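You operate a simulated robot arm through the tools that you are given. There is no shell and no other tool. Be economical: measure what you need, move in short steps, check, and stop when the job is done.

You are at the controls of a simulated robot arm. One attempt, no reset.

Task
Change the dead bulb in the desk lamp and switch it back on.
Fine: switch off while you change it; old bulb in the cell marked OLD; shade back on.

The check looks at the end state, three seconds after you hand in, the way a careful person would. Anything else that was tipped, shoved, dropped, spilled or broken makes it a failure.

Robot
A 6-joint arm with a two-finger parallel gripper, fixed in place. Base frame: the origin is at the foot of the arm, x ahead of it, y to its left, z up; the work surface is at about z = 890. Lengths are in mm, angles in degrees, forces in N, time in s.
With the tool pointing down near the work surface it reaches from about 160 to 740 mm from the base axis. Its first joint turns from -166.0 to 166.0 degrees. Payload 3.91 kg.
The TCP is the grasp point between the finger pads, 30 mm short of the fingertips. In the tool frame z runs along the fingers and y along their closing line. The gripper opens to 110 mm. The fingers are 20 mm wide and 10 mm thick; the gripper's body (48 by 112 mm) begins 55 mm behind the TCP.
Orientation is that of the tool frame in the base frame, as [roll, pitch, yaw] about the fixed x, y, z axes, in that order (R = Rz(yaw) Ry(pitch) Rx(roll)). With the fingers straight down and closing along the base's y, the tool's x points along the base's -x, its y along +y and its z along -z.

Tools
- The arm moves only by the tool nudge_tool. Its argument "plan" is a list of rows, each a list of 7 numbers: the shift along the tool's x, y, z in mm, then the turn, a rotation vector about the tool's x, y, z in degrees, then the opening, from 0 (shut) to 1 (fully open). In form: [[tx, ty, tz, ax, ay, az, gripper], ...]. A call has 1 to 12 rows; each row shifts and turns the commanded pose from where the row before left it, along the tool's axes as they then stand. Each row takes 0.2 s and may step no farther than 50 mm and 8.6 degrees from the row before; otherwise, or with a gripper value out of range, the whole call is refused. A pose out of reach is approached as far as the arm can. The call stops where the force on the tool passes 40 N (or 10 N more than at its start, if that is more) or the arm is blocked; 0.2 s more then pass. The fingers move at their own pace (about 45 mm/s each) and stop on an object; they squeeze with about 44 N. The grip force told is the motor's: it shows also when the fingers shut on nothing. Time passes only in rows, and 0.2 s behind the last, so rows that do not move let the fingers close. The reply holds the time, the measured pose of the TCP, the force on the tool along the base axes, the opening and the grip force, in the units named above and with some noise.
- Cameras (640 x 400 px; columns grow to the right, rows downward): "scene" is fixed at [401.2, 500.1, 1655.7]; the picture's right is [-0.99, -0.16, 0.00], its down [-0.15, 0.94, -0.31] and it looks along [0.05, -0.31, -0.95] (base axes); focal length 366 px, centre (320, 200). "wrist" rides on the gripper at [-36, 0, -57] in the tool frame; the picture's right is [0.00, -1.00, 0.00], its down [0.97, 0.00, -0.24] and it looks along [0.24, 0.00, 0.97] (tool axes); focal length 218 px, centre (320, 200). There is no depth. A picture from a camera that has moved, and an enlarged one, comes with that camera's place and axes in the base frame and with its lens.
- snapshot(camera): a new picture of that camera. The clock stands still meanwhile.
- raise_lower(by): slides the trunk up (or, below 0, down) by that many mm; the arm rides with it, the base frame stays. It gives what a move gives, with no picture.
- inspect(camera, box): a new picture of the part [left, top, right, bottom] of that camera's present view, enlarged. The clock stands still meanwhile.
- job_done(): hands the job in; it is judged then, once.

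Go step by step. Nothing tells you positions but the pictures and the camera data: compare them with the known pose of the tool, close in by small moves and look again before you grip or let go. The budget is 120 turns and 68 pictures, counting those below and the enlarged ones. Unless the task says otherwise, let go and move clear before handing in.

The tools are called after "Request:" as name(argument=value, ...) on one line, values as JSON. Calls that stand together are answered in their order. nudge_tool: Moves the arm, as the interface text tells. Its arguments: {"type":"object","properties":{"plan":{"type":"array"}},"required":["plan"]} The other tools are called the same way: raise_lower (by) slides the trunk up or down; snapshot (camera) takes a picture; inspect (camera, box) takes an enlarged picture of a part of a camera's view; job_done () hands the job in.

At the start:

```text
clock: 0.0
tcp_pos: [323.0, 230.1, 1210.4]
tcp_rot: [-179.9, 0.0, 180.0]
force: [-0.2, 0.9, 0.5]
finger_gap: 110.0
finger_force: 0.1
trunk travel left (down, up): [-525.0, 65.0]
```

scene: 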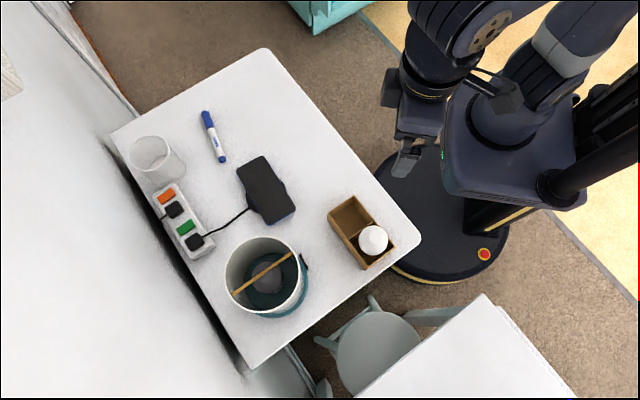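
wrist: 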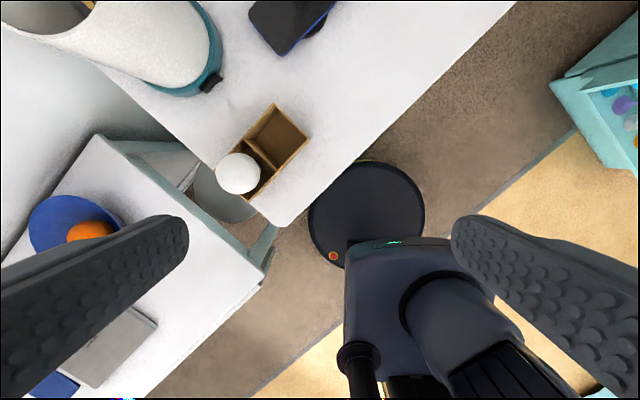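

I see a table with a lamp (open cylindrical shade with a bar across, bulb inside), a power strip with switches, a two-cell tray with a new bulb, a phone charger block, a glass and a marker. I'll enlarge the key areas first.

Request:
inspect(camera="scene", box=[200, 210, 340, 330])

Request:
inspect(camera="scene", box=[120, 130, 300, 260])

Request:
inspect(camera="scene", box=[310, 180, 430, 280])

```text
3.33 times, centred on (270, 270) of scene
camera zoom: at [401.2, 500.1, 1655.7], right [-0.99, -0.16, 0.0], down [-0.15, 0.94, -0.31], along [0.05, -0.31, -0.95], focal length 1220 px, centre (487, -33)
```

zoom: 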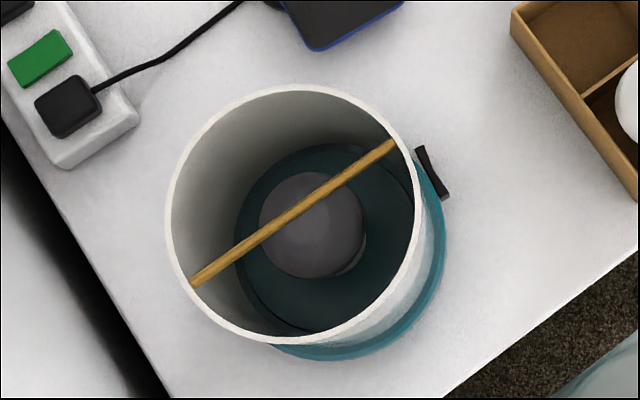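

```text
3.08 times, centred on (210, 195) of scene
camera zoom: at [401.2, 500.1, 1655.7], right [-0.99, -0.16, 0.0], down [-0.15, 0.94, -0.31], along [0.05, -0.31, -0.95], focal length 1126 px, centre (658, 215)
```

zoom: 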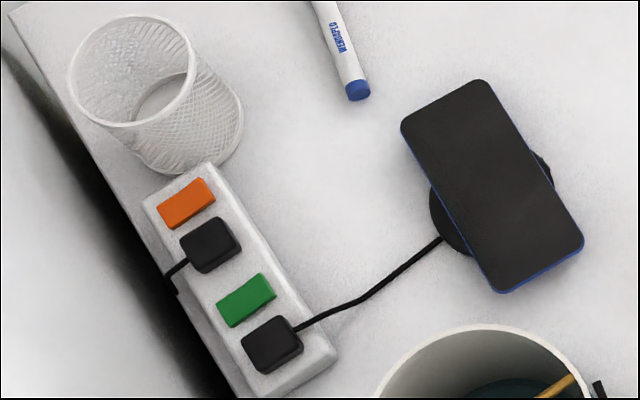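

```text
4.00 times, centred on (370, 230) of scene
camera zoom: at [401.2, 500.1, 1655.7], right [-0.99, -0.16, 0.0], down [-0.15, 0.94, -0.31], along [0.05, -0.31, -0.95], focal length 1464 px, centre (120, 80)
```

zoom: 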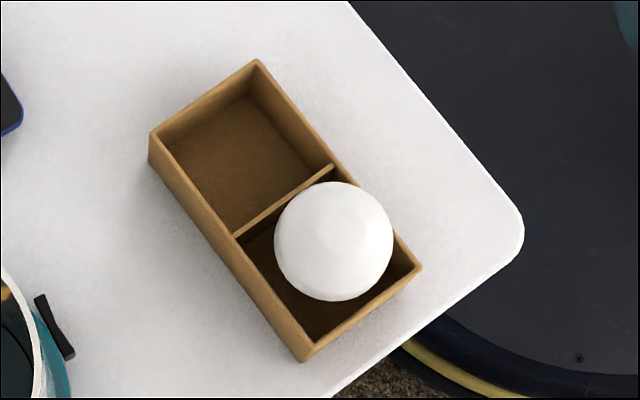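

I put the lamp near (519,449), with a black switch on its base near (453,394), and the tray near (345,308). I'll move closer and look at the lamp with the wrist camera.

Request:
nudge_tool(plan=[[-30, 30, 20, 0, 0, 0, 1], [-30, 30, 20, 0, 0, 0, 1], [-30, 10, 10, 0, 0, 0, 1]])

Request:
snapshot(camera="wrist")

```text
clock: 0.8
tcp_pos: [413.4, 299.8, 1160.1]
tcp_rot: [-180.0, 0.1, 179.9]
force: [0.4, -0.9, 0.1]
finger_gap: 110.2
finger_force: 0.0
trunk travel left (down, up): [-525.0, 65.0]
```

```text
62 pictures are left
camera wrist: at [449.3, 300.5, 1216.8], right [0.0, -1.0, 0.0], down [-0.97, 0.0, 0.24], along [-0.24, 0.0, -0.97], focal length 218 px, centre (320, 200)
```

wrist: 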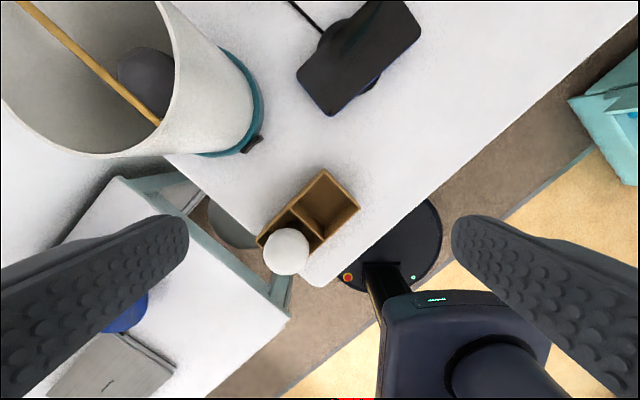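

The shade's bar runs from about (463,405) to (543,485) at z≈1068, with the bulb's globe under it at (503,444,~1017). The switch is at about (453,392,912), and I'll enlarge it now.

Request:
inspect(camera="wrist", box=[200, 90, 300, 170])

Request:
inspect(camera="scene", box=[280, 240, 330, 280])

```text
5.00 times, centred on (250, 130) of wrist
camera zoom: at [449.3, 300.5, 1216.8], right [0.0, -1.0, 0.0], down [-0.97, 0.0, 0.24], along [-0.24, 0.0, -0.97], focal length 1091 px, centre (670, 550)
```

zoom: 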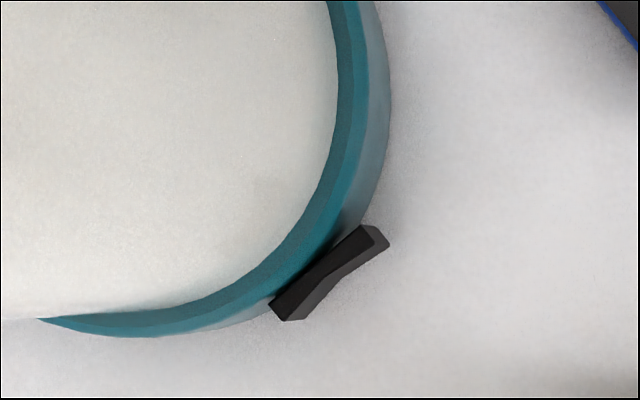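

```text
10.00 times, centred on (305, 260) of scene
camera zoom: at [401.2, 500.1, 1655.7], right [-0.99, -0.16, 0.0], down [-0.15, 0.94, -0.31], along [0.05, -0.31, -0.95], focal length 3660 px, centre (470, -400)
```

zoom: 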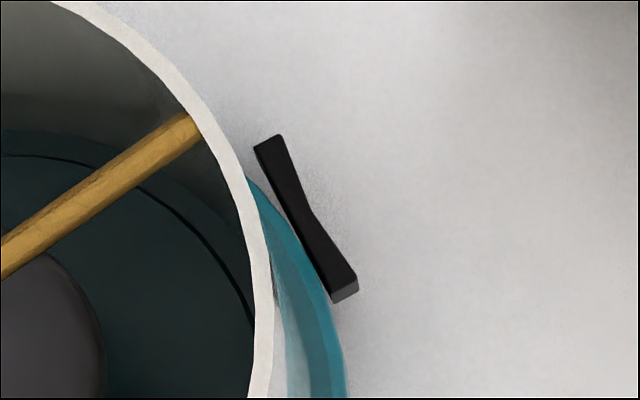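

The switch is a rocker on the lamp's side, facing the robot, with its two ends along the tangent. I'll yaw 45°, tilt the tool 45° toward the lamp with the fingers narrowed, and then look at it from nearer.

Request:
nudge_tool(plan=[[0, 0, 0, 0, 0, -7.5, 0.3], [0, 0, 0, 0, 0, -7.5, 0.3], [0, 0, 0, 0, 0, -7.5, 0.3], [0, 0, 0, 0, 0, -7.5, 0.3], [0, 0, 0, 0, 0, -7.5, 0.3], [0, 0, 0, 0, 0, -7.5, 0.3], [0, 0, 0, 0, -7.5, 0, 0.3], [0, 0, 0, 0, -7.5, 0, 0.3], [0, 0, 0, 0, -7.5, 0, 0.3], [0, 0, 0, 0, -7.5, 0, 0.3], [0, 0, 0, 0, -7.5, 0, 0.3], [0, 0, 0, 0, -7.5, 0, 0.3]])

Request:
snapshot(camera="wrist")

```text
clock: 3.4
tcp_pos: [412.9, 301.2, 1161.0]
tcp_rot: [-179.9, 45.1, -134.9]
force: [-0.5, -0.1, 0.4]
finger_gap: 32.8
finger_force: 0.0
trunk travel left (down, up): [-525.0, 65.0]
```

```text
59 pictures are left
camera wrist: at [402.7, 289.9, 1227.1], right [0.71, -0.71, 0.0], down [-0.6, -0.6, -0.52], along [0.37, 0.37, -0.86], focal length 218 px, centre (320, 200)
```

wrist: 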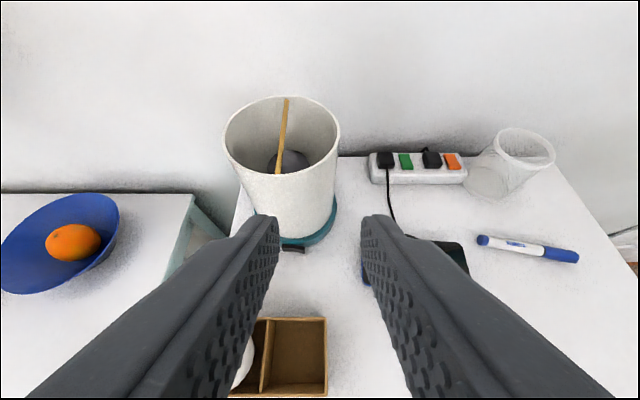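

Request:
nudge_tool(plan=[[27.6, 9, 27.9, 0, 0, 0, 0.3], [27.6, 9, 27.9, 0, 0, 0, 0.3], [27.6, 9, 27.9, 0, 0, 0, 0.3], [27.6, 9, 27.9, 0, 0, 0, 0.3]])

Request:
snapshot(camera="wrist")

```text
clock: 4.4
tcp_pos: [389.5, 327.4, 1003.7]
tcp_rot: [-180.0, 45.0, -135.0]
force: [0.4, 0.1, 0.2]
finger_gap: 32.8
finger_force: 0.2
trunk travel left (down, up): [-525.0, 65.0]
```

```text
58 pictures are left
camera wrist: at [378.1, 317.2, 1068.7], right [0.71, -0.71, 0.0], down [-0.61, -0.6, -0.52], along [0.37, 0.36, -0.86], focal length 218 px, centre (320, 200)
```

wrist: 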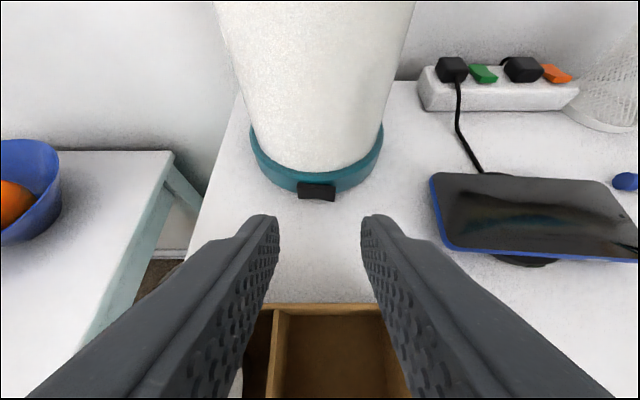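

Request:
inspect(camera="wrist", box=[280, 165, 360, 215])

```text
8.00 times, centred on (320, 190) of wrist
camera zoom: at [378.1, 317.2, 1068.7], right [0.71, -0.71, 0.0], down [-0.61, -0.6, -0.52], along [0.37, 0.36, -0.86], focal length 1746 px, centre (320, 280)
```

zoom: 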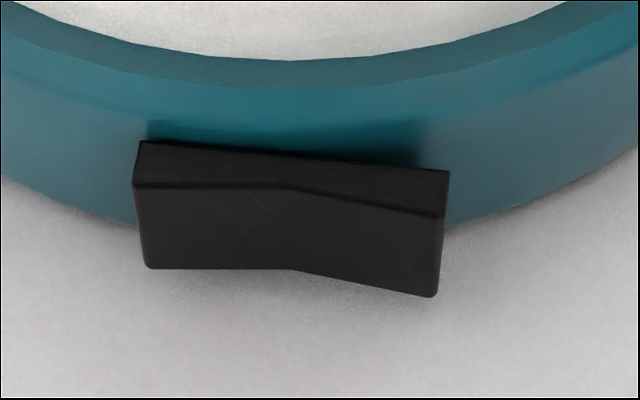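

The rocker is clear: its right end (+x,−y) sticks out, so I'll press that end with the left finger. I'll shift sideways to the right, then descend to just in front of it.

Request:
nudge_tool(plan=[[0, -21, 0, 0, 0, 0, 0.5], [0, -21.5, 0, 0, 0, 0, 0.5], [0, 0, 20, 0, 0, 0, 0.5], [0, 0, 20, 0, 0, 0, 0.5], [8, 0, 15, 0, 0, 0, 0.5], [8, 0, 15, 0, 0, 0, 0.5], [9.5, 0, 12, 0, 0, 0, 0.5]])

Request:
snapshot(camera="wrist")

Request:
inspect(camera="scene", box=[260, 220, 380, 300])

```text
clock: 6.0
tcp_pos: [446.2, 327.0, 928.1]
tcp_rot: [179.9, 45.1, -135.0]
force: [0.1, 0.1, 0.2]
finger_gap: 54.9
finger_force: 0.0
trunk travel left (down, up): [-525.0, 65.0]
```

```text
56 pictures are left
camera wrist: at [436.7, 315.2, 993.3], right [0.71, -0.71, 0.0], down [-0.61, -0.6, -0.52], along [0.37, 0.36, -0.86], focal length 218 px, centre (320, 200)
```

wrist: 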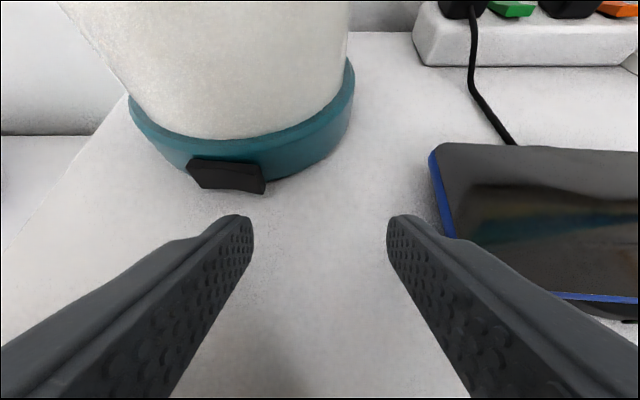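

```text
5.00 times, centred on (320, 260) of scene
camera zoom: at [401.2, 500.1, 1655.7], right [-0.99, -0.16, 0.0], down [-0.15, 0.94, -0.31], along [0.05, -0.31, -0.95], focal length 1830 px, centre (320, -100)
```

zoom: 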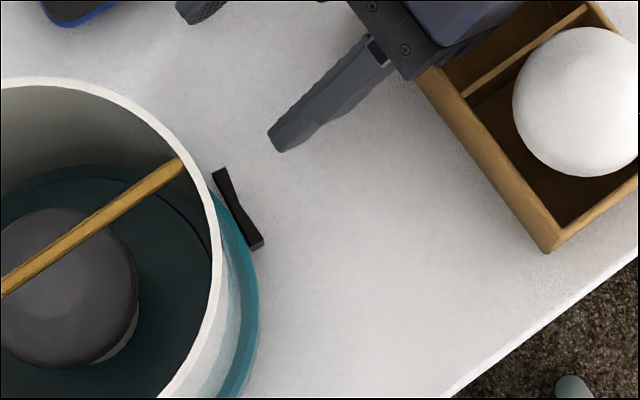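

The left finger is lined up with the protruding right end. I'll advance horizontally toward the lamp in small steps.

Request:
nudge_tool(plan=[[-2.83, 0, 2.83, 0, 0, 0, 0.5], [-2.83, 0, 2.83, 0, 0, 0, 0.5], [-2.83, 0, 2.83, 0, 0, 0, 0.5]])

Request:
inspect(camera="wrist", box=[160, 120, 320, 240])

```text
clock: 6.8
tcp_pos: [454.1, 333.2, 927.2]
tcp_rot: [180.0, 44.9, -135.0]
force: [0.3, 0.0, 0.6]
finger_gap: 55.2
finger_force: 0.0
trunk travel left (down, up): [-525.0, 65.0]
```

```text
3.33 times, centred on (240, 180) of wrist
camera zoom: at [444.4, 323.2, 993.4], right [0.71, -0.71, 0.0], down [-0.61, -0.61, -0.52], along [0.37, 0.36, -0.86], focal length 728 px, centre (587, 267)
```

zoom: 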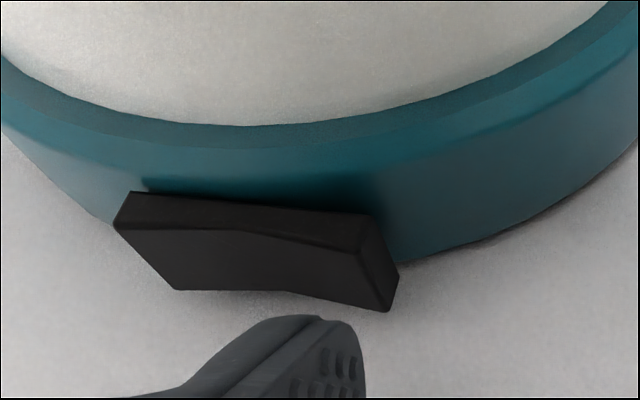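

Request:
nudge_tool(plan=[[-2.12, 0, 2.12, 0, 0, 0, 0.5], [-2.12, 0, 2.12, 0, 0, 0, 0.5], [-1.4, 0, 1.4, 0, 0, 0, 0.5]])

Request:
inspect(camera="wrist", box=[160, 120, 320, 240])

```text
clock: 7.6
tcp_pos: [460.9, 339.9, 928.6]
tcp_rot: [180.0, 45.1, -135.0]
force: [0.6, -0.8, -0.4]
finger_gap: 54.8
finger_force: 0.0
trunk travel left (down, up): [-525.0, 65.0]
```

```text
3.33 times, centred on (240, 180) of wrist
camera zoom: at [450.0, 329.1, 993.6], right [0.71, -0.71, 0.0], down [-0.61, -0.61, -0.52], along [0.37, 0.37, -0.86], focal length 728 px, centre (587, 267)
```

zoom: 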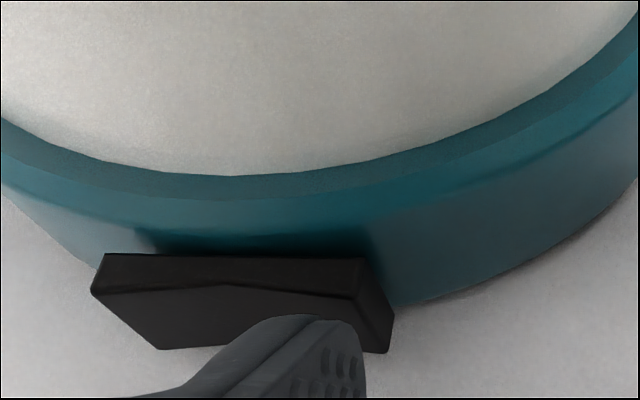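

Request:
nudge_tool(plan=[[-1.06, 0, 1.06, 0, 0, 0, 0.5], [-1.06, 0, 1.06, 0, 0, 0, 0.5], [-1.06, 0, 1.06, 0, 0, 0, 0.5]])

Request:
inspect(camera="wrist", box=[160, 120, 320, 240])

```text
clock: 8.4
tcp_pos: [462.9, 340.9, 927.9]
tcp_rot: [179.9, 45.0, -135.0]
force: [-8.6, -7.9, 6.9]
finger_gap: 55.0
finger_force: 0.1
trunk travel left (down, up): [-525.0, 65.0]
```

```text
3.33 times, centred on (240, 180) of wrist
camera zoom: at [452.2, 330.7, 993.4], right [0.71, -0.71, 0.0], down [-0.61, -0.61, -0.52], along [0.37, 0.36, -0.86], focal length 728 px, centre (587, 267)
```

zoom: 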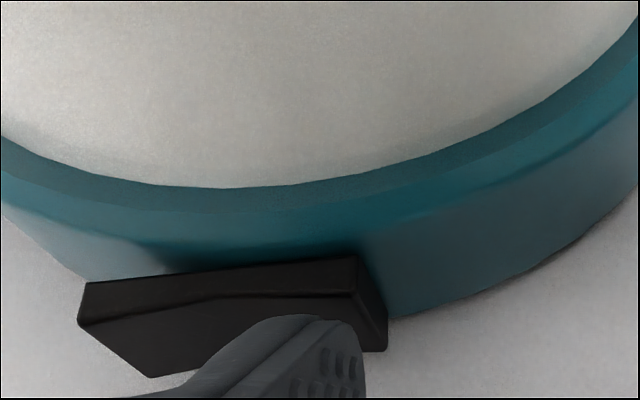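

The rocker looks tipped over, with about 12 N at contact. I'll back off and confirm.

Request:
nudge_tool(plan=[[4, 0, -4, 0, 0, 0, 0.5], [7, 0, -7, 0, 0, 0, 0.5], [7, 0, -7, 0, 0, 0, 0.5]])

Request:
inspect(camera="wrist", box=[160, 120, 320, 240])

```text
clock: 9.2
tcp_pos: [445.6, 323.8, 926.9]
tcp_rot: [179.9, 45.0, -135.0]
force: [-0.2, -0.1, -0.3]
finger_gap: 54.7
finger_force: 0.1
trunk travel left (down, up): [-525.0, 65.0]
```

```text
3.33 times, centred on (240, 180) of wrist
camera zoom: at [435.9, 313.6, 992.9], right [0.71, -0.71, 0.0], down [-0.61, -0.6, -0.52], along [0.37, 0.36, -0.86], focal length 728 px, centre (587, 267)
```

zoom: 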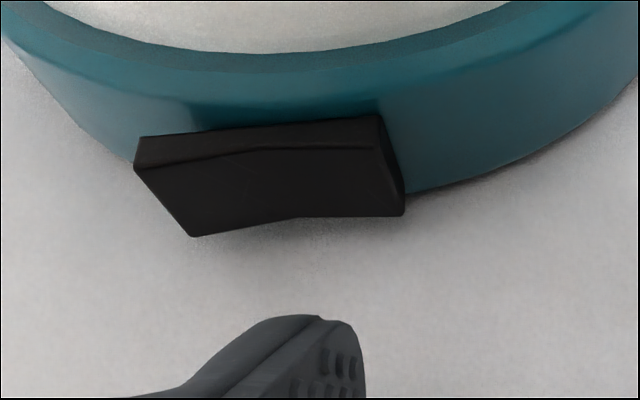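

The rocker is toggled: its left end now protrudes, so the lamp is off. Next I go straight up and untilt.

Request:
nudge_tool(plan=[[-35, 0, -35, 0, 0, 0, 0.5], [-35, 0, -35, 0, 0, 0, 0.5], [-35, 0, -35, 0, 0, 0, 0.5], [-35, 0, -35, 0, 0, 0, 0.5], [-35, 0, -35, 0, 0, 0, 0.5], [0, 0, 0, 0, 7.5, 0, 0.5], [0, 0, 0, 0, 7.5, 0, 0.5], [0, 0, 0, 0, 7.5, 0, 0.5], [0, 0, 0, 0, 7.5, 0, 0.5], [0, 0, 0, 0, 7.5, 0, 0.5], [0, 0, 0, 0, 7.5, 0, 0.5]])

Request:
snapshot(camera="wrist")

```text
clock: 11.6
tcp_pos: [479.9, 225.3, 1095.8]
tcp_rot: [166.9, 8.2, -133.0]
force: [0.2, -0.5, -0.2]
finger_gap: 54.9
finger_force: 0.0
out of reach, approached as far as the arm can: row 2, 5, 6, 7, 8, 9, 10, 11
trunk travel left (down, up): [-525.0, 65.0]
```

```text
50 pictures are left
camera wrist: at [507.3, 236.4, 1156.4], right [0.73, -0.64, -0.22], down [-0.64, -0.76, 0.09], along [-0.23, 0.08, -0.97], focal length 218 px, centre (320, 200)
```

wrist: 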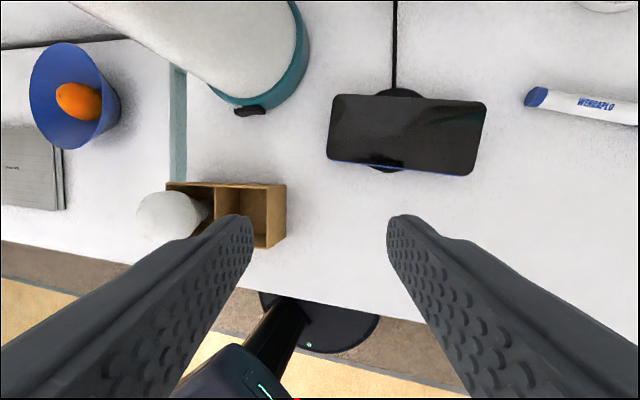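

The arm couldn't fully follow that (a joint limit or singularity). I'll check whether it settles with a null move.

Request:
nudge_tool(plan=[[0, 0, 0, 0, 0, 0, 0.5], [0, 0, 0, 0, 0, 0, 0.5], [0, 0, 0, 0, 0, 0, 0.5]])

Request:
snapshot(camera="scene")

```text
clock: 12.4
tcp_pos: [479.3, 225.7, 1097.2]
tcp_rot: [166.9, 8.2, -133.1]
force: [0.4, -0.1, 0.8]
finger_gap: 55.0
finger_force: 0.0
trunk travel left (down, up): [-525.0, 65.0]
```

```text
49 pictures are left
```

scene: 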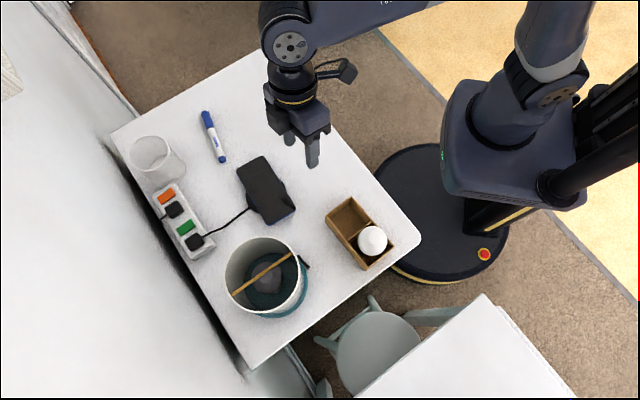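

The arm swung to (479,225,1097), but the scene shows nothing disturbed. I'll straighten the tool to vertical here, with a bit of upward motion.

Request:
nudge_tool(plan=[[0, 0, -5, 6.5, 0, 0, 0.5], [0, 0, -5, 6.6, 0, 0, 0.5], [0, 0, -5, 0, 8.2, 0, 0.5], [0, 0, -5, 0, 0, 2, 0.5], [0, 0, 0, 0, 0, 0, 0.5]])

```text
clock: 13.6
tcp_pos: [472.7, 217.8, 1093.3]
tcp_rot: [165.0, 5.0, -134.5]
force: [-0.4, -0.7, 0.1]
finger_gap: 54.8
finger_force: 0.1
out of reach, approached as far as the arm can: row 1, 2, 3
trunk travel left (down, up): [-525.0, 65.0]
```

Request:
nudge_tool(plan=[[-5, 27.7, -7.7, 0, 0, 0, 0.5], [-5, 27.7, -7.7, 0, 0, 0, 0.5], [-5, 27.7, -7.7, 0, 0, 0, 0.5], [0, 0, 0, 7.5, 0, 0, 0.5], [0, 0, 0, 7.5, 0, 0, 0.5], [0, 0, 0, 0, 5, 0, 0.5]])

```text
clock: 15.0
tcp_pos: [425.7, 280.2, 1138.3]
tcp_rot: [163.3, 0.6, -133.3]
force: [0.0, 0.5, -0.2]
finger_gap: 55.0
finger_force: 0.0
out of reach, approached as far as the arm can: row 4, 5
trunk travel left (down, up): [-525.0, 65.0]
```

Request:
nudge_tool(plan=[[0, 0, 0, 0, 0, 7.5, 0.5], [0, 0, 0, 0, 0, 7.5, 0.5], [0, 0, 0, 5, 0, 0, 0.5], [0, 0, 0, 0, 0, 7.5, 0.5], [0, 0, 0, 5, 0, 0, 0.5], [0, 0, 0, 0, 0, 0, 0.5]])

Request:
snapshot(camera="scene")

```text
clock: 16.4
tcp_pos: [442.1, 234.6, 1122.7]
tcp_rot: [163.5, -4.1, -150.1]
force: [-0.7, 0.1, 0.0]
finger_gap: 55.1
finger_force: 0.0
out of reach, approached as far as the arm can: row 2, 3, 4, 5
trunk travel left (down, up): [-525.0, 65.0]
```

```text
48 pictures are left
```

scene: 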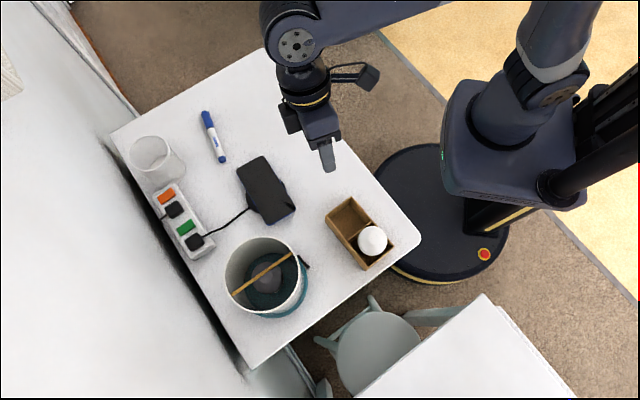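

The arm seems to have passed through a wrist singularity while tilted at height. I'll tilt back toward the outward orientation that worked and see if it follows.

Request:
nudge_tool(plan=[[0, 10, 0, 0, -7.5, 0, 0.5], [0, 10, 0, 0, -7.5, 0, 0.5], [0, 10, 0, 0, -7.5, 0, 0.5], [0, 10, 0, 0, -7.5, 0, 0.5]])

```text
clock: 17.4
tcp_pos: [425.4, 263.0, 1132.7]
tcp_rot: [161.5, 24.9, -159.0]
force: [-0.4, -0.1, 0.0]
finger_gap: 54.9
finger_force: 0.1
out of reach, approached as far as the arm can: row 3, 4
trunk travel left (down, up): [-525.0, 65.0]
```

Request:
nudge_tool(plan=[[0, 0, 0, 6, 0, 0, 0.5], [0, 0, 0, 6, 0, 0, 0.5], [0, 0, 0, 6, 0, 0, 0.5]])

Request:
snapshot(camera="scene")

```text
clock: 18.2
tcp_pos: [442.3, 227.1, 1119.2]
tcp_rot: [166.7, 24.7, -158.8]
force: [0.2, 0.7, 0.5]
finger_gap: 54.9
finger_force: 0.1
out of reach, approached as far as the arm can: row 1, 2, 3
trunk travel left (down, up): [-525.0, 65.0]
```

```text
47 pictures are left
```

scene: 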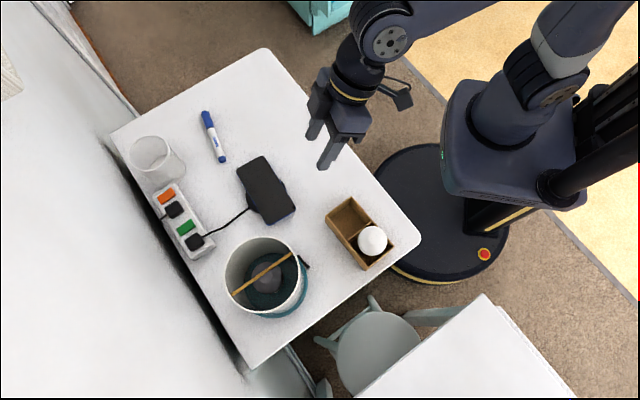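

Request:
inspect(camera="scene", box=[300, 0, 640, 210])

Request:
nudge_tool(plan=[[0, 5, 0, 0, 0, 0, 0.5], [0, 5, 0, 0, 0, 0, 0.5], [0, 5, 0, 0, 0, 0, 0.5], [0, 5, 0, 0, 0, 0, 0.5]])

```text
1.88 times, centred on (470, 105) of scene
camera zoom: at [401.2, 500.1, 1655.7], right [-0.99, -0.16, 0.0], down [-0.15, 0.94, -0.31], along [0.05, -0.31, -0.95], focal length 689 px, centre (38, 379)
```

zoom: 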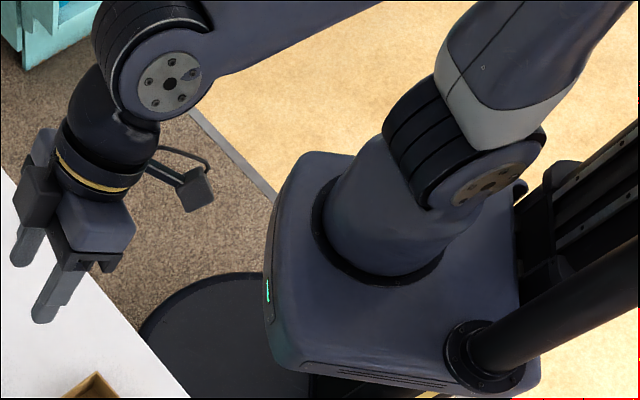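

```text
clock: 19.2
tcp_pos: [440.7, 230.5, 1120.9]
tcp_rot: [166.8, 24.9, -158.5]
force: [0.6, 0.4, 0.0]
finger_gap: 55.1
finger_force: 0.1
out of reach, approached as far as the arm can: row 2, 3, 4
trunk travel left (down, up): [-525.0, 65.0]
```

The wrist may be at a joint limit after an elbow-type wrist flip. I'll test the opposite direction by leaning the fingertips toward +y.

Request:
nudge_tool(plan=[[0, 0, -20, -7, -5, 0, 0.5], [0, 0, -20, -7, -5, 0, 0.5], [0, 0, -10, -7, -5, 0, 0.5]])

```text
clock: 20.0
tcp_pos: [425.0, 205.6, 1162.5]
tcp_rot: [141.6, 38.4, -166.4]
force: [0.1, 0.0, -0.1]
finger_gap: 54.9
finger_force: 0.1
trunk travel left (down, up): [-525.0, 65.0]
```

That direction moves freely, which fits a flipped forearm roll. I'll unwind it by sweeping the tool up around the forearm axis, high above everything and with the wrist centre held still.

Request:
nudge_tool(plan=[[-23, 3, 0, -1, -7.3, 0, 0.5], [-23, 3, 0, -1, -7.3, 0, 0.5], [-23, 3, 0, -1, -7.3, 0, 0.5], [-23, 3, 0, -1, -7.3, 0, 0.5]])

```text
clock: 21.0
tcp_pos: [481.7, 217.9, 1234.7]
tcp_rot: [111.2, 56.4, 158.8]
force: [-1.5, -0.7, 0.0]
finger_gap: 55.0
finger_force: 0.1
trunk travel left (down, up): [-525.0, 65.0]
```

Request:
nudge_tool(plan=[[-21.8, -11.2, 0, 3.5, -6.8, 0, 0.5], [-21.8, -11.2, 0, 3.5, -6.8, 0, 0.5], [-21.8, -11.2, 0, 3.5, -6.8, 0, 0.5], [-21.8, -11.2, 0, 3.5, -6.8, 0, 0.5]])

Request:
snapshot(camera="scene")

```text
clock: 22.0
tcp_pos: [538.9, 160.7, 1284.3]
tcp_rot: [80.6, 59.5, 106.7]
force: [-0.4, -0.3, -0.8]
finger_gap: 55.0
finger_force: 0.2
trunk travel left (down, up): [-525.0, 65.0]
```

```text
45 pictures are left
```

scene: 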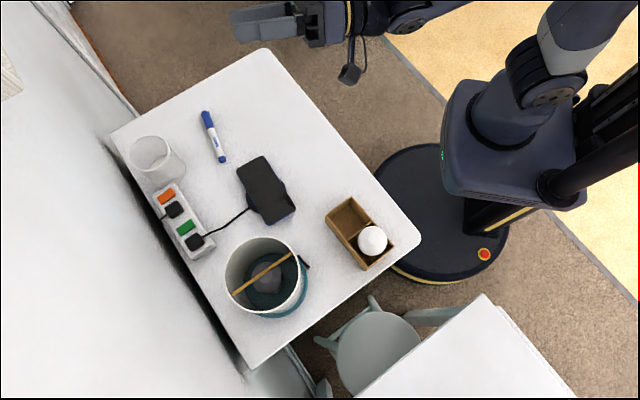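

The tool now points nearly horizontally outward and is well clear. I'll swing it straight down through the forearm direction.

Request:
nudge_tool(plan=[[13.8, -21.5, 0, 6.7, 4.3, 0, 0.5], [13.8, -21.5, 0, 6.7, 4.3, 0, 0.5], [13.8, -21.5, 0, 6.7, 4.3, 0, 0.5], [13.8, -21.5, 0, 6.7, 4.3, 0, 0.5], [13.8, -21.5, 0, 6.7, 4.3, 0, 0.5], [13.8, -21.5, 0, 6.7, 4.3, 0, 0.5], [13.8, -21.5, 0, 6.7, 4.3, 0, 0.5]])

Request:
inspect(camera="scene", box=[200, 0, 640, 270])

```text
clock: 23.6
tcp_pos: [532.7, 81.5, 1165.1]
tcp_rot: [154.6, 47.7, 144.3]
force: [-0.3, 0.2, 0.4]
finger_gap: 55.1
finger_force: 0.0
out of reach, approached as far as the arm can: row 4, 5, 6
trunk travel left (down, up): [-525.0, 65.0]
```

```text
1.45 times, centred on (420, 135) of scene
camera zoom: at [401.2, 500.1, 1655.7], right [-0.99, -0.16, 0.0], down [-0.15, 0.94, -0.31], along [0.05, -0.31, -0.95], focal length 532 px, centre (174, 294)
```

zoom: 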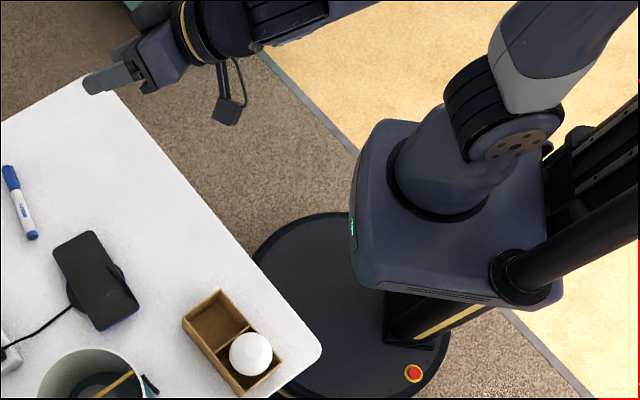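

Request:
nudge_tool(plan=[[22.5, -8.7, 0, 2.7, 7, 0, 0.5], [22.5, -8.7, 0, 2.7, 7, 0, 0.5], [22.5, -8.7, 0, 2.7, 7, 0, 0.5], [22.5, -8.7, 0, 2.7, 7, 0, 0.5], [22.5, -8.7, 0, 2.7, 7, 0, 0.5], [22.5, -8.7, 0, 2.7, 7, 0, 0.5], [22.5, -8.7, 0, 2.7, 7, 0, 0.5]])

```text
clock: 25.2
tcp_pos: [382.7, 137.3, 1026.4]
tcp_rot: [-178.7, 13.8, 154.7]
force: [-1.2, -0.9, -0.5]
finger_gap: 55.0
finger_force: 0.0
out of reach, approached as far as the arm can: row 3, 4, 5, 6, 7
trunk travel left (down, up): [-525.0, 65.0]
```

Request:
nudge_tool(plan=[[0, 0, 0, 0, 5, 0, 0.5], [0, 0, 0, 0, 5, 0, 0.5], [0, 0, 0, 0, 4, 0, 0.5], [0, 0, 0, 0, 0, 0, 0.5]])

Request:
inspect(camera="scene", box=[260, 0, 640, 240])

```text
clock: 26.2
tcp_pos: [382.3, 136.7, 1026.4]
tcp_rot: [-178.6, 13.8, 154.9]
force: [0.1, 0.0, 0.8]
finger_gap: 55.1
finger_force: 0.1
out of reach, approached as far as the arm can: row 1, 2, 3
trunk travel left (down, up): [-525.0, 65.0]
```

```text
1.67 times, centred on (450, 120) of scene
camera zoom: at [401.2, 500.1, 1655.7], right [-0.99, -0.16, 0.0], down [-0.15, 0.94, -0.31], along [0.05, -0.31, -0.95], focal length 610 px, centre (103, 333)
```

zoom: 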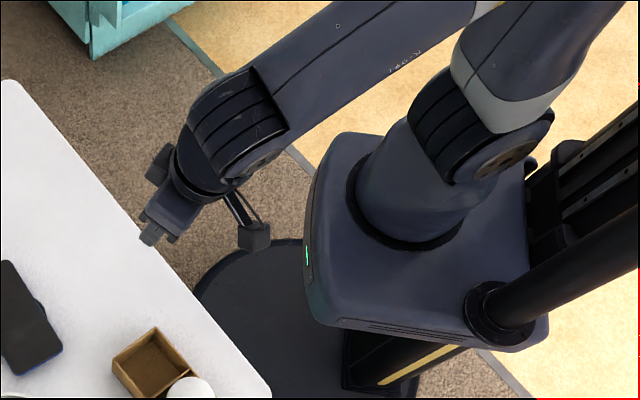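

Working it out, the wrist pitch is at the small-range side of its limit: the forearm roll is flipped. I'll cone the tool around the −y side of the forearm, end above it in the arm plane, and then come straight down.

Request:
nudge_tool(plan=[[-23, 3, 0, -1, -7.2, 0, 0.5], [-23, 3, 0, -1, -7.2, 0, 0.5], [-23, 3, 0, -1, -7.2, 0, 0.5], [-23, 3, 0, -1, -7.2, 0, 0.5], [-23, 3, 0, -1, -7.2, 0, 0.5]])

```text
clock: 27.4
tcp_pos: [480.5, 106.9, 1080.9]
tcp_rot: [175.4, 49.9, 153.6]
force: [0.2, -0.7, 0.2]
finger_gap: 55.0
finger_force: 0.0
trunk travel left (down, up): [-525.0, 65.0]
```

Request:
nudge_tool(plan=[[-14, 18, 0, -5.6, -4.5, 0, 0.5], [-10, 20, 0, -6.4, -3.2, 0, 0.5], [-5, 23, 0, -7.2, -1.6, 0, 0.5], [-2, 23, 0, -7.2, -0.6, 0, 0.5], [0, 23, 0, -7.2, 0, 0, 0.5], [0, 23, 0, -7.2, 0, 0, 0.5]])

```text
clock: 28.8
tcp_pos: [516.0, 221.8, 1131.3]
tcp_rot: [131.2, 59.3, 149.6]
force: [0.1, 0.0, 0.0]
finger_gap: 54.9
finger_force: 0.0
trunk travel left (down, up): [-525.0, 65.0]
```

Everything is reached with no errors, and the tool is in the arm plane above the forearm. Now I pitch straight down in that plane.

Request:
nudge_tool(plan=[[22.8, -10.2, 0, 3.2, 7.1, 0, 0.5], [22.8, -10.2, 0, 3.2, 7.1, 0, 0.5], [22.8, -10.2, 0, 3.2, 7.1, 0, 0.5], [22.8, -10.2, 0, 3.2, 7.1, 0, 0.5], [22.8, -10.2, 0, 3.2, 7.1, 0, 0.5]])

```text
clock: 30.0
tcp_pos: [470.4, 197.2, 1048.1]
tcp_rot: [163.0, 36.6, 172.3]
force: [-0.6, -1.2, 0.6]
finger_gap: 54.9
finger_force: 0.0
out of reach, approached as far as the arm can: row 3, 4
trunk travel left (down, up): [-525.0, 65.0]
```

Request:
nudge_tool(plan=[[23, -9.5, 0, 3, 7.4, 0, 0.5], [23, -9.5, 0, 3, 7.4, 0, 0.5], [23, -9.5, 0, 3, 7.4, 0, 0.5], [23, -9.5, -10, 3, 7.4, 0, 0.5], [23, -9.5, -10, 3, 7.4, 0, 0.5]])

```text
clock: 31.2
tcp_pos: [314.8, 182.2, 940.6]
tcp_rot: [-174.9, 8.3, 176.7]
force: [-0.9, -0.6, 0.4]
finger_gap: 54.9
finger_force: 0.0
out of reach, approached as far as the arm can: row 2, 3, 4, 5
trunk travel left (down, up): [-525.0, 65.0]
```

Still on the wrong branch: it slipped past the alignment to the right. I'll cone back up, get exactly in the arm plane, and cross with a bigger combined jump (rotate down while the wrist goes up).

Request:
nudge_tool(plan=[[-38, 0, -15, 0, -7.7, 0, 0.5], [-38, 0, -15, 0, -7.7, 0, 0.5], [-38, 0, -10, 0, -7.7, 0, 0.5], [-38, 0, -5, 0, -7.7, 0, 0.5], [-38, 0, 0, 0, -7.7, 0, 0.5]])

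```text
clock: 32.4
tcp_pos: [474.2, 180.0, 1055.1]
tcp_rot: [-172.8, 46.7, -178.7]
force: [0.7, 1.2, -0.2]
finger_gap: 55.1
finger_force: 0.0
trunk travel left (down, up): [-525.0, 65.0]
```

Request:
nudge_tool(plan=[[-18, 15, 0, -4.7, -5.5, 0, 0.5], [-16, 19, 0, -6, -5, 0, 0.5], [-12.5, 22, 0, -6.9, -3.9, 0, 0.5], [-10, 24, 0, -7.5, -3.1, 0, 0.5], [-6, 28, 0, -8.3, -2, 0, 0.5]])

```text
clock: 33.6
tcp_pos: [497.0, 287.6, 1112.7]
tcp_rot: [150.2, 65.7, 177.5]
force: [0.3, -1.0, 0.2]
finger_gap: 54.8
finger_force: 0.0
trunk travel left (down, up): [-525.0, 65.0]
```

Request:
nudge_tool(plan=[[24.5, -5.5, 0, 1.4, 7.8, -0.1, 0.5], [20, -4.5, 0, 1.5, 6.8, 0, 0.5], [-24, 5.4, -40.6, 1.88, 8.3, 0, 0.5], [-0.8, 0.2, -28.8, 1.88, 8.3, 0, 0.5], [9, -2, -24, 1.88, 8.3, 0, 0.5]])

```text
clock: 34.8
tcp_pos: [453.5, 243.0, 1118.0]
tcp_rot: [175.8, 38.8, -166.7]
force: [-1.4, 1.8, -0.8]
finger_gap: 54.8
finger_force: 0.0
out of reach, approached as far as the arm can: row 3, 4
trunk travel left (down, up): [-525.0, 65.0]
```

Request:
nudge_tool(plan=[[-25, -10, 0, 3.1, -7.9, 0, 0.5], [-25, -10, 0, 3.1, -7.9, 0, 0.5]])

```text
clock: 35.4
tcp_pos: [495.7, 234.2, 1148.7]
tcp_rot: [179.5, 54.2, -169.4]
force: [1.2, 0.3, 0.1]
finger_gap: 55.0
finger_force: 0.1
trunk travel left (down, up): [-525.0, 65.0]
```

Request:
nudge_tool(plan=[[-24, 9.6, 0, -3, -7.5, 0, 0.5], [-19, 16, 0, -5, -6, 0, 0.5], [-16, 17.6, 0, -5.5, -5, 0, 0.5], [-11, 18.5, 0, -5.8, -3.5, 0, 0.5], [-5, 18.5, 0, -5.8, -1.5, 0, 0.5]])

Request:
inspect(camera="scene", box=[200, 0, 640, 270])

```text
clock: 36.6
tcp_pos: [500.8, 312.7, 1220.9]
tcp_rot: [139.8, 76.7, 175.3]
force: [-0.6, -0.7, -0.6]
finger_gap: 55.0
finger_force: 0.2
trunk travel left (down, up): [-525.0, 65.0]
```

```text
1.45 times, centred on (420, 135) of scene
camera zoom: at [401.2, 500.1, 1655.7], right [-0.99, -0.16, 0.0], down [-0.15, 0.94, -0.31], along [0.05, -0.31, -0.95], focal length 532 px, centre (174, 294)
```

zoom: 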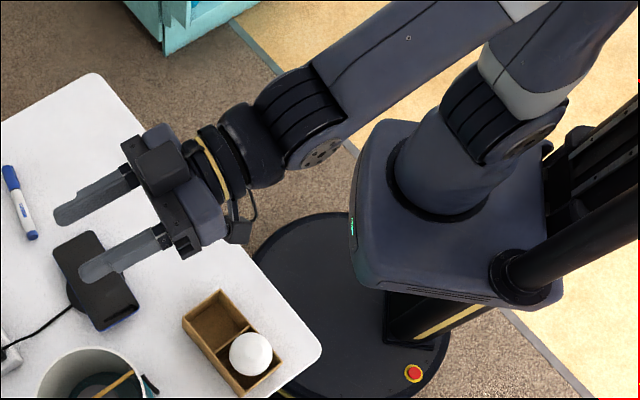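

The picture shows the pitch joint's axis nearly horizontal, so the tool is almost in the arm plane, above the forearm line. I'll go two small steps down and check the alignment.

Request:
nudge_tool(plan=[[25, -3.8, 0, 1.2, 7.9, 0, 0.5], [25, -3.8, 0, 1.2, 7.9, 0, 0.5]])

Request:
inspect(camera="scene", box=[240, 0, 560, 200])

```text
clock: 37.2
tcp_pos: [493.2, 308.2, 1178.2]
tcp_rot: [161.6, 64.0, -163.9]
force: [0.0, -0.1, 0.0]
finger_gap: 54.9
finger_force: 0.1
out of reach, approached as far as the arm can: row 2
trunk travel left (down, up): [-525.0, 65.0]
```

```text
2.00 times, centred on (400, 100) of scene
camera zoom: at [401.2, 500.1, 1655.7], right [-0.99, -0.16, 0.0], down [-0.15, 0.94, -0.31], along [0.05, -0.31, -0.95], focal length 732 px, centre (160, 400)
```

zoom: 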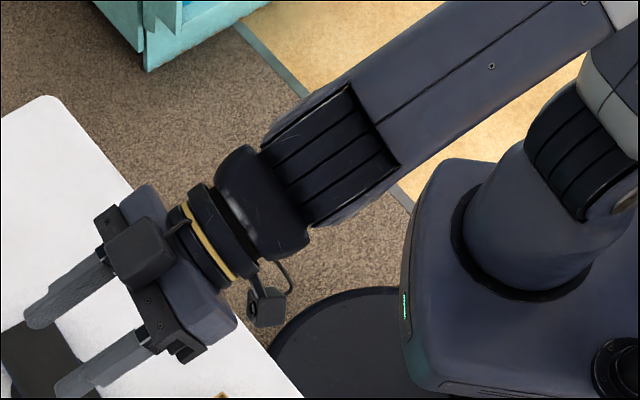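

Request:
nudge_tool(plan=[[-38, -2.1, -29, 3.45, 7.55, 1.0, 0.5], [1.6, 0, -16, 1.3, 8.2, 0, 0.5], [26, -4, 0, 1.3, 8.2, 0, 0.5]])

Request:
inspect(camera="scene", box=[240, 0, 560, 200])

```text
clock: 38.0
tcp_pos: [462.7, 280.2, 1212.7]
tcp_rot: [173.4, 38.8, -157.2]
force: [-0.2, 0.5, -0.2]
finger_gap: 54.9
finger_force: 0.1
trunk travel left (down, up): [-525.0, 65.0]
```

```text
2.00 times, centred on (400, 100) of scene
camera zoom: at [401.2, 500.1, 1655.7], right [-0.99, -0.16, 0.0], down [-0.15, 0.94, -0.31], along [0.05, -0.31, -0.95], focal length 732 px, centre (160, 400)
```

zoom: 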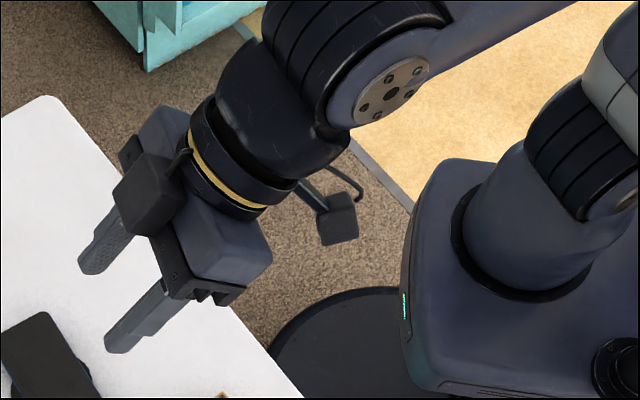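

Request:
nudge_tool(plan=[[25, -3.5, 0, 1.1, 7.8, 0, 0.5], [25, -3.5, 0, 1.1, 7.8, 0, 0.5], [25, -3.5, 0, 1.1, 7.8, 0, 0.5], [25, -3.5, 0, 1.1, 7.8, 0, 0.5], [25, -3.5, 0, 1.1, 7.6, 0, 0.5]])

```text
clock: 39.2
tcp_pos: [365.8, 215.8, 1160.5]
tcp_rot: [180.0, 0.0, -154.9]
force: [0.1, 0.1, 0.2]
finger_gap: 54.9
finger_force: 0.0
trunk travel left (down, up): [-525.0, 65.0]
```

The wrist is back on the normal branch and vertical, so from now on I'll avoid large tilts. Next I yaw to −135° and move above the shade for a good look at the bar and bulb.

Request:
nudge_tool(plan=[[0, 0, 0, 0, 0, -6.6, 0.5], [0, 0, 0, 0, 0, -6.6, 0.5], [0, 0, 0, 0, 0, -6.7, 0.5], [-40, 12, -6, 0, 0, 0, 0.5], [-40, 12, -6, 0, 0, 0, 0.5], [-40, 12, -6, 0, 0, 0, 0.5], [-40, 12, -6, 0, 0, 0, 0.5], [-40, 12, -6, 0, 0, 0, 0.5]])

Request:
snapshot(camera="wrist")

```text
clock: 41.0
tcp_pos: [468.1, 401.5, 1191.8]
tcp_rot: [-179.9, 0.1, -135.0]
force: [-0.5, 0.4, 0.9]
finger_gap: 55.1
finger_force: 0.1
trunk travel left (down, up): [-525.0, 65.0]
```

```text
39 pictures are left
camera wrist: at [492.5, 426.4, 1248.8], right [0.71, -0.71, 0.0], down [-0.69, -0.69, 0.24], along [-0.17, -0.17, -0.97], focal length 218 px, centre (320, 200)
```

wrist: 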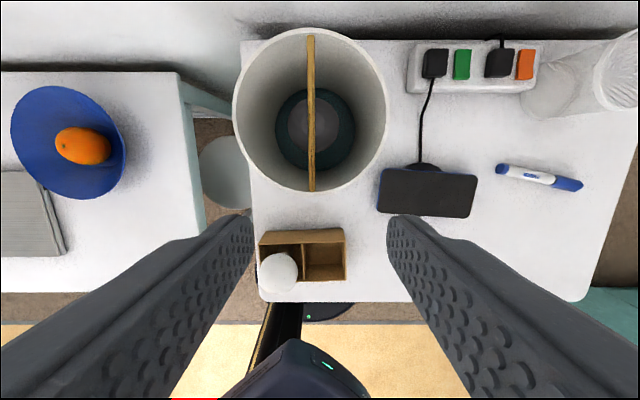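

The bar's midpoint is at about (503,446), z≈1068, and the bulb top is near 1045. I'll centre over the bar and lower to just above the grip height.

Request:
nudge_tool(plan=[[-28, 3.5, 15, 0, 0, 0, 0.5], [-28, 3.5, 15, 0, 0, 0, 0.5], [0, 0, 30, 0, 0, 0, 0.5], [0, 0, 30, 0, 0, 0, 0.5]])

Request:
snapshot(camera="wrist")

Request:
inspect(camera="scene", box=[200, 180, 360, 320])

```text
clock: 42.0
tcp_pos: [499.6, 443.3, 1100.4]
tcp_rot: [180.0, 0.2, -134.9]
force: [1.0, 0.5, -0.7]
finger_gap: 54.8
finger_force: 0.1
trunk travel left (down, up): [-525.0, 65.0]
```

```text
38 pictures are left
camera wrist: at [524.8, 469.0, 1157.3], right [0.71, -0.71, 0.0], down [-0.69, -0.69, 0.24], along [-0.17, -0.17, -0.97], focal length 218 px, centre (320, 200)
```

wrist: 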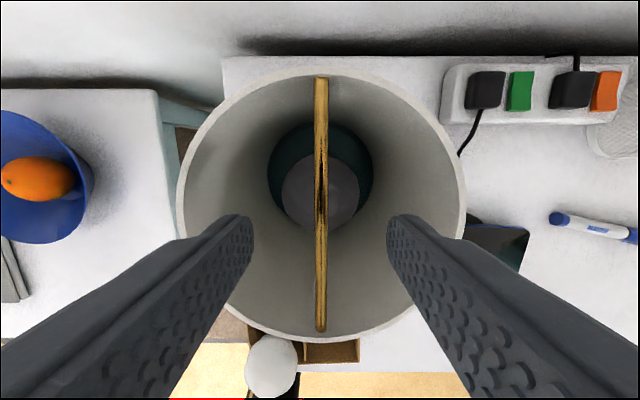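

```text
2.86 times, centred on (280, 250) of scene
camera zoom: at [401.2, 500.1, 1655.7], right [-0.99, -0.16, 0.0], down [-0.15, 0.94, -0.31], along [0.05, -0.31, -0.95], focal length 1046 px, centre (434, 57)
```

zoom: 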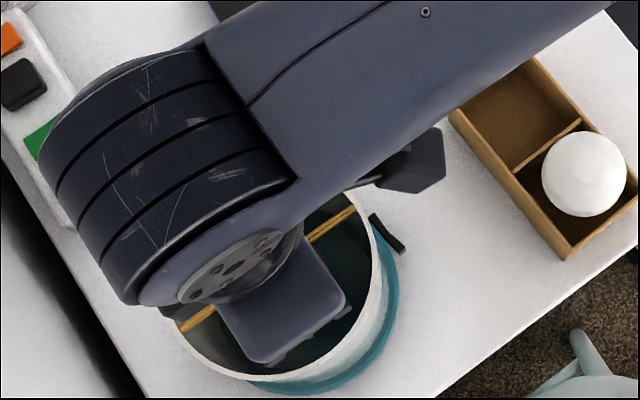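

The bar is centred between the fingers. I'll lower to z≈1083 and close gently.

Request:
nudge_tool(plan=[[-3.5, 0, 8, 0, 0, 0, 0.5], [0, 0, 9, 0, 0, 0, 0.5], [0, 0, 0, 0, 0, 0, 0], [0, 0, 0, 0, 0, 0, 0], [0, 0, 0, 0, 0, 0, 0], [0, 0, 0, 0, 0, 0, 0], [0, 0, 0, 0, 0, 0, 0]])

Request:
snapshot(camera="wrist")

```text
clock: 43.6
tcp_pos: [501.9, 447.8, 1081.4]
tcp_rot: [179.9, 0.1, -135.0]
force: [-0.1, 0.0, 0.2]
finger_gap: 4.7
finger_force: 44.2
trunk travel left (down, up): [-525.0, 65.0]
```

```text
36 pictures are left
camera wrist: at [527.8, 472.5, 1139.9], right [0.71, -0.71, 0.0], down [-0.69, -0.69, 0.24], along [-0.17, -0.17, -0.97], focal length 218 px, centre (320, 200)
```

wrist: 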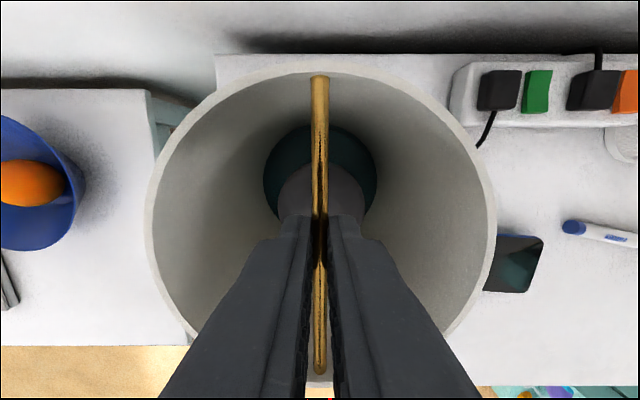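

The bar is held (gap 4.7). I'll lift slowly and check.

Request:
nudge_tool(plan=[[0, 0, -10, 0, 0, 0, 0], [0, 0, -15, 0, 0, 0, 0], [0, 0, -15, 0, 0, 0, 0], [0, 0, -20, 0, 0, 0, 0]])

Request:
inspect(camera="scene", box=[200, 180, 360, 320])

```text
clock: 44.6
tcp_pos: [503.8, 447.5, 1145.5]
tcp_rot: [-180.0, 0.0, -135.0]
force: [0.7, -0.8, -0.9]
finger_gap: 4.9
finger_force: 44.1
trunk travel left (down, up): [-525.0, 65.0]
```

```text
2.86 times, centred on (280, 250) of scene
camera zoom: at [401.2, 500.1, 1655.7], right [-0.99, -0.16, 0.0], down [-0.15, 0.94, -0.31], along [0.05, -0.31, -0.95], focal length 1046 px, centre (434, 57)
```

zoom: 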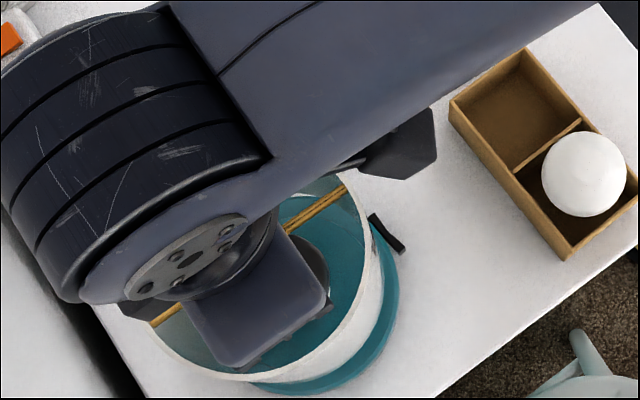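

The shade is off its seat. I'll use the trunk for a clean vertical lift of 65 mm more.

Request:
raise_lower(by=65)

Request:
nudge_tool(plan=[[0, 0, -10, 0, 0, 0, 0], [0, 0, -15, 0, 0, 0, 0], [0, 0, -10, 0, 0, 0, 0]])

Request:
snapshot(camera="scene")

```text
clock: 45.6
tcp_pos: [502.9, 447.5, 1209.5]
tcp_rot: [-180.0, 0.0, -135.0]
force: [-0.2, 0.9, -1.2]
finger_gap: 4.9
finger_force: 43.8
trunk travel left (down, up): [-590.0, 0.0]
```

```text
clock: 46.4
tcp_pos: [502.4, 447.3, 1244.1]
tcp_rot: [-180.0, 0.1, -135.0]
force: [-0.5, 0.0, -1.8]
finger_gap: 5.0
finger_force: 44.2
trunk travel left (down, up): [-590.0, 0.0]
```

```text
34 pictures are left
```

scene: 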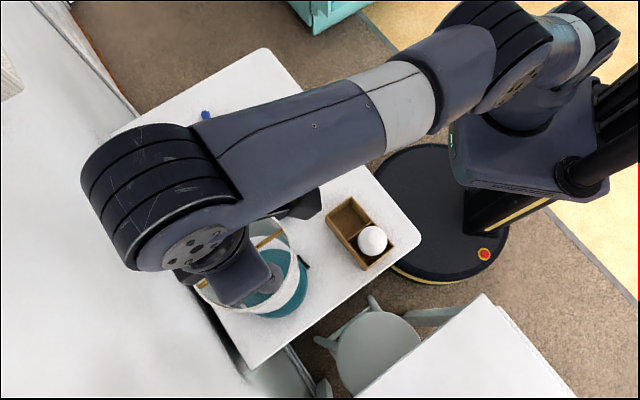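

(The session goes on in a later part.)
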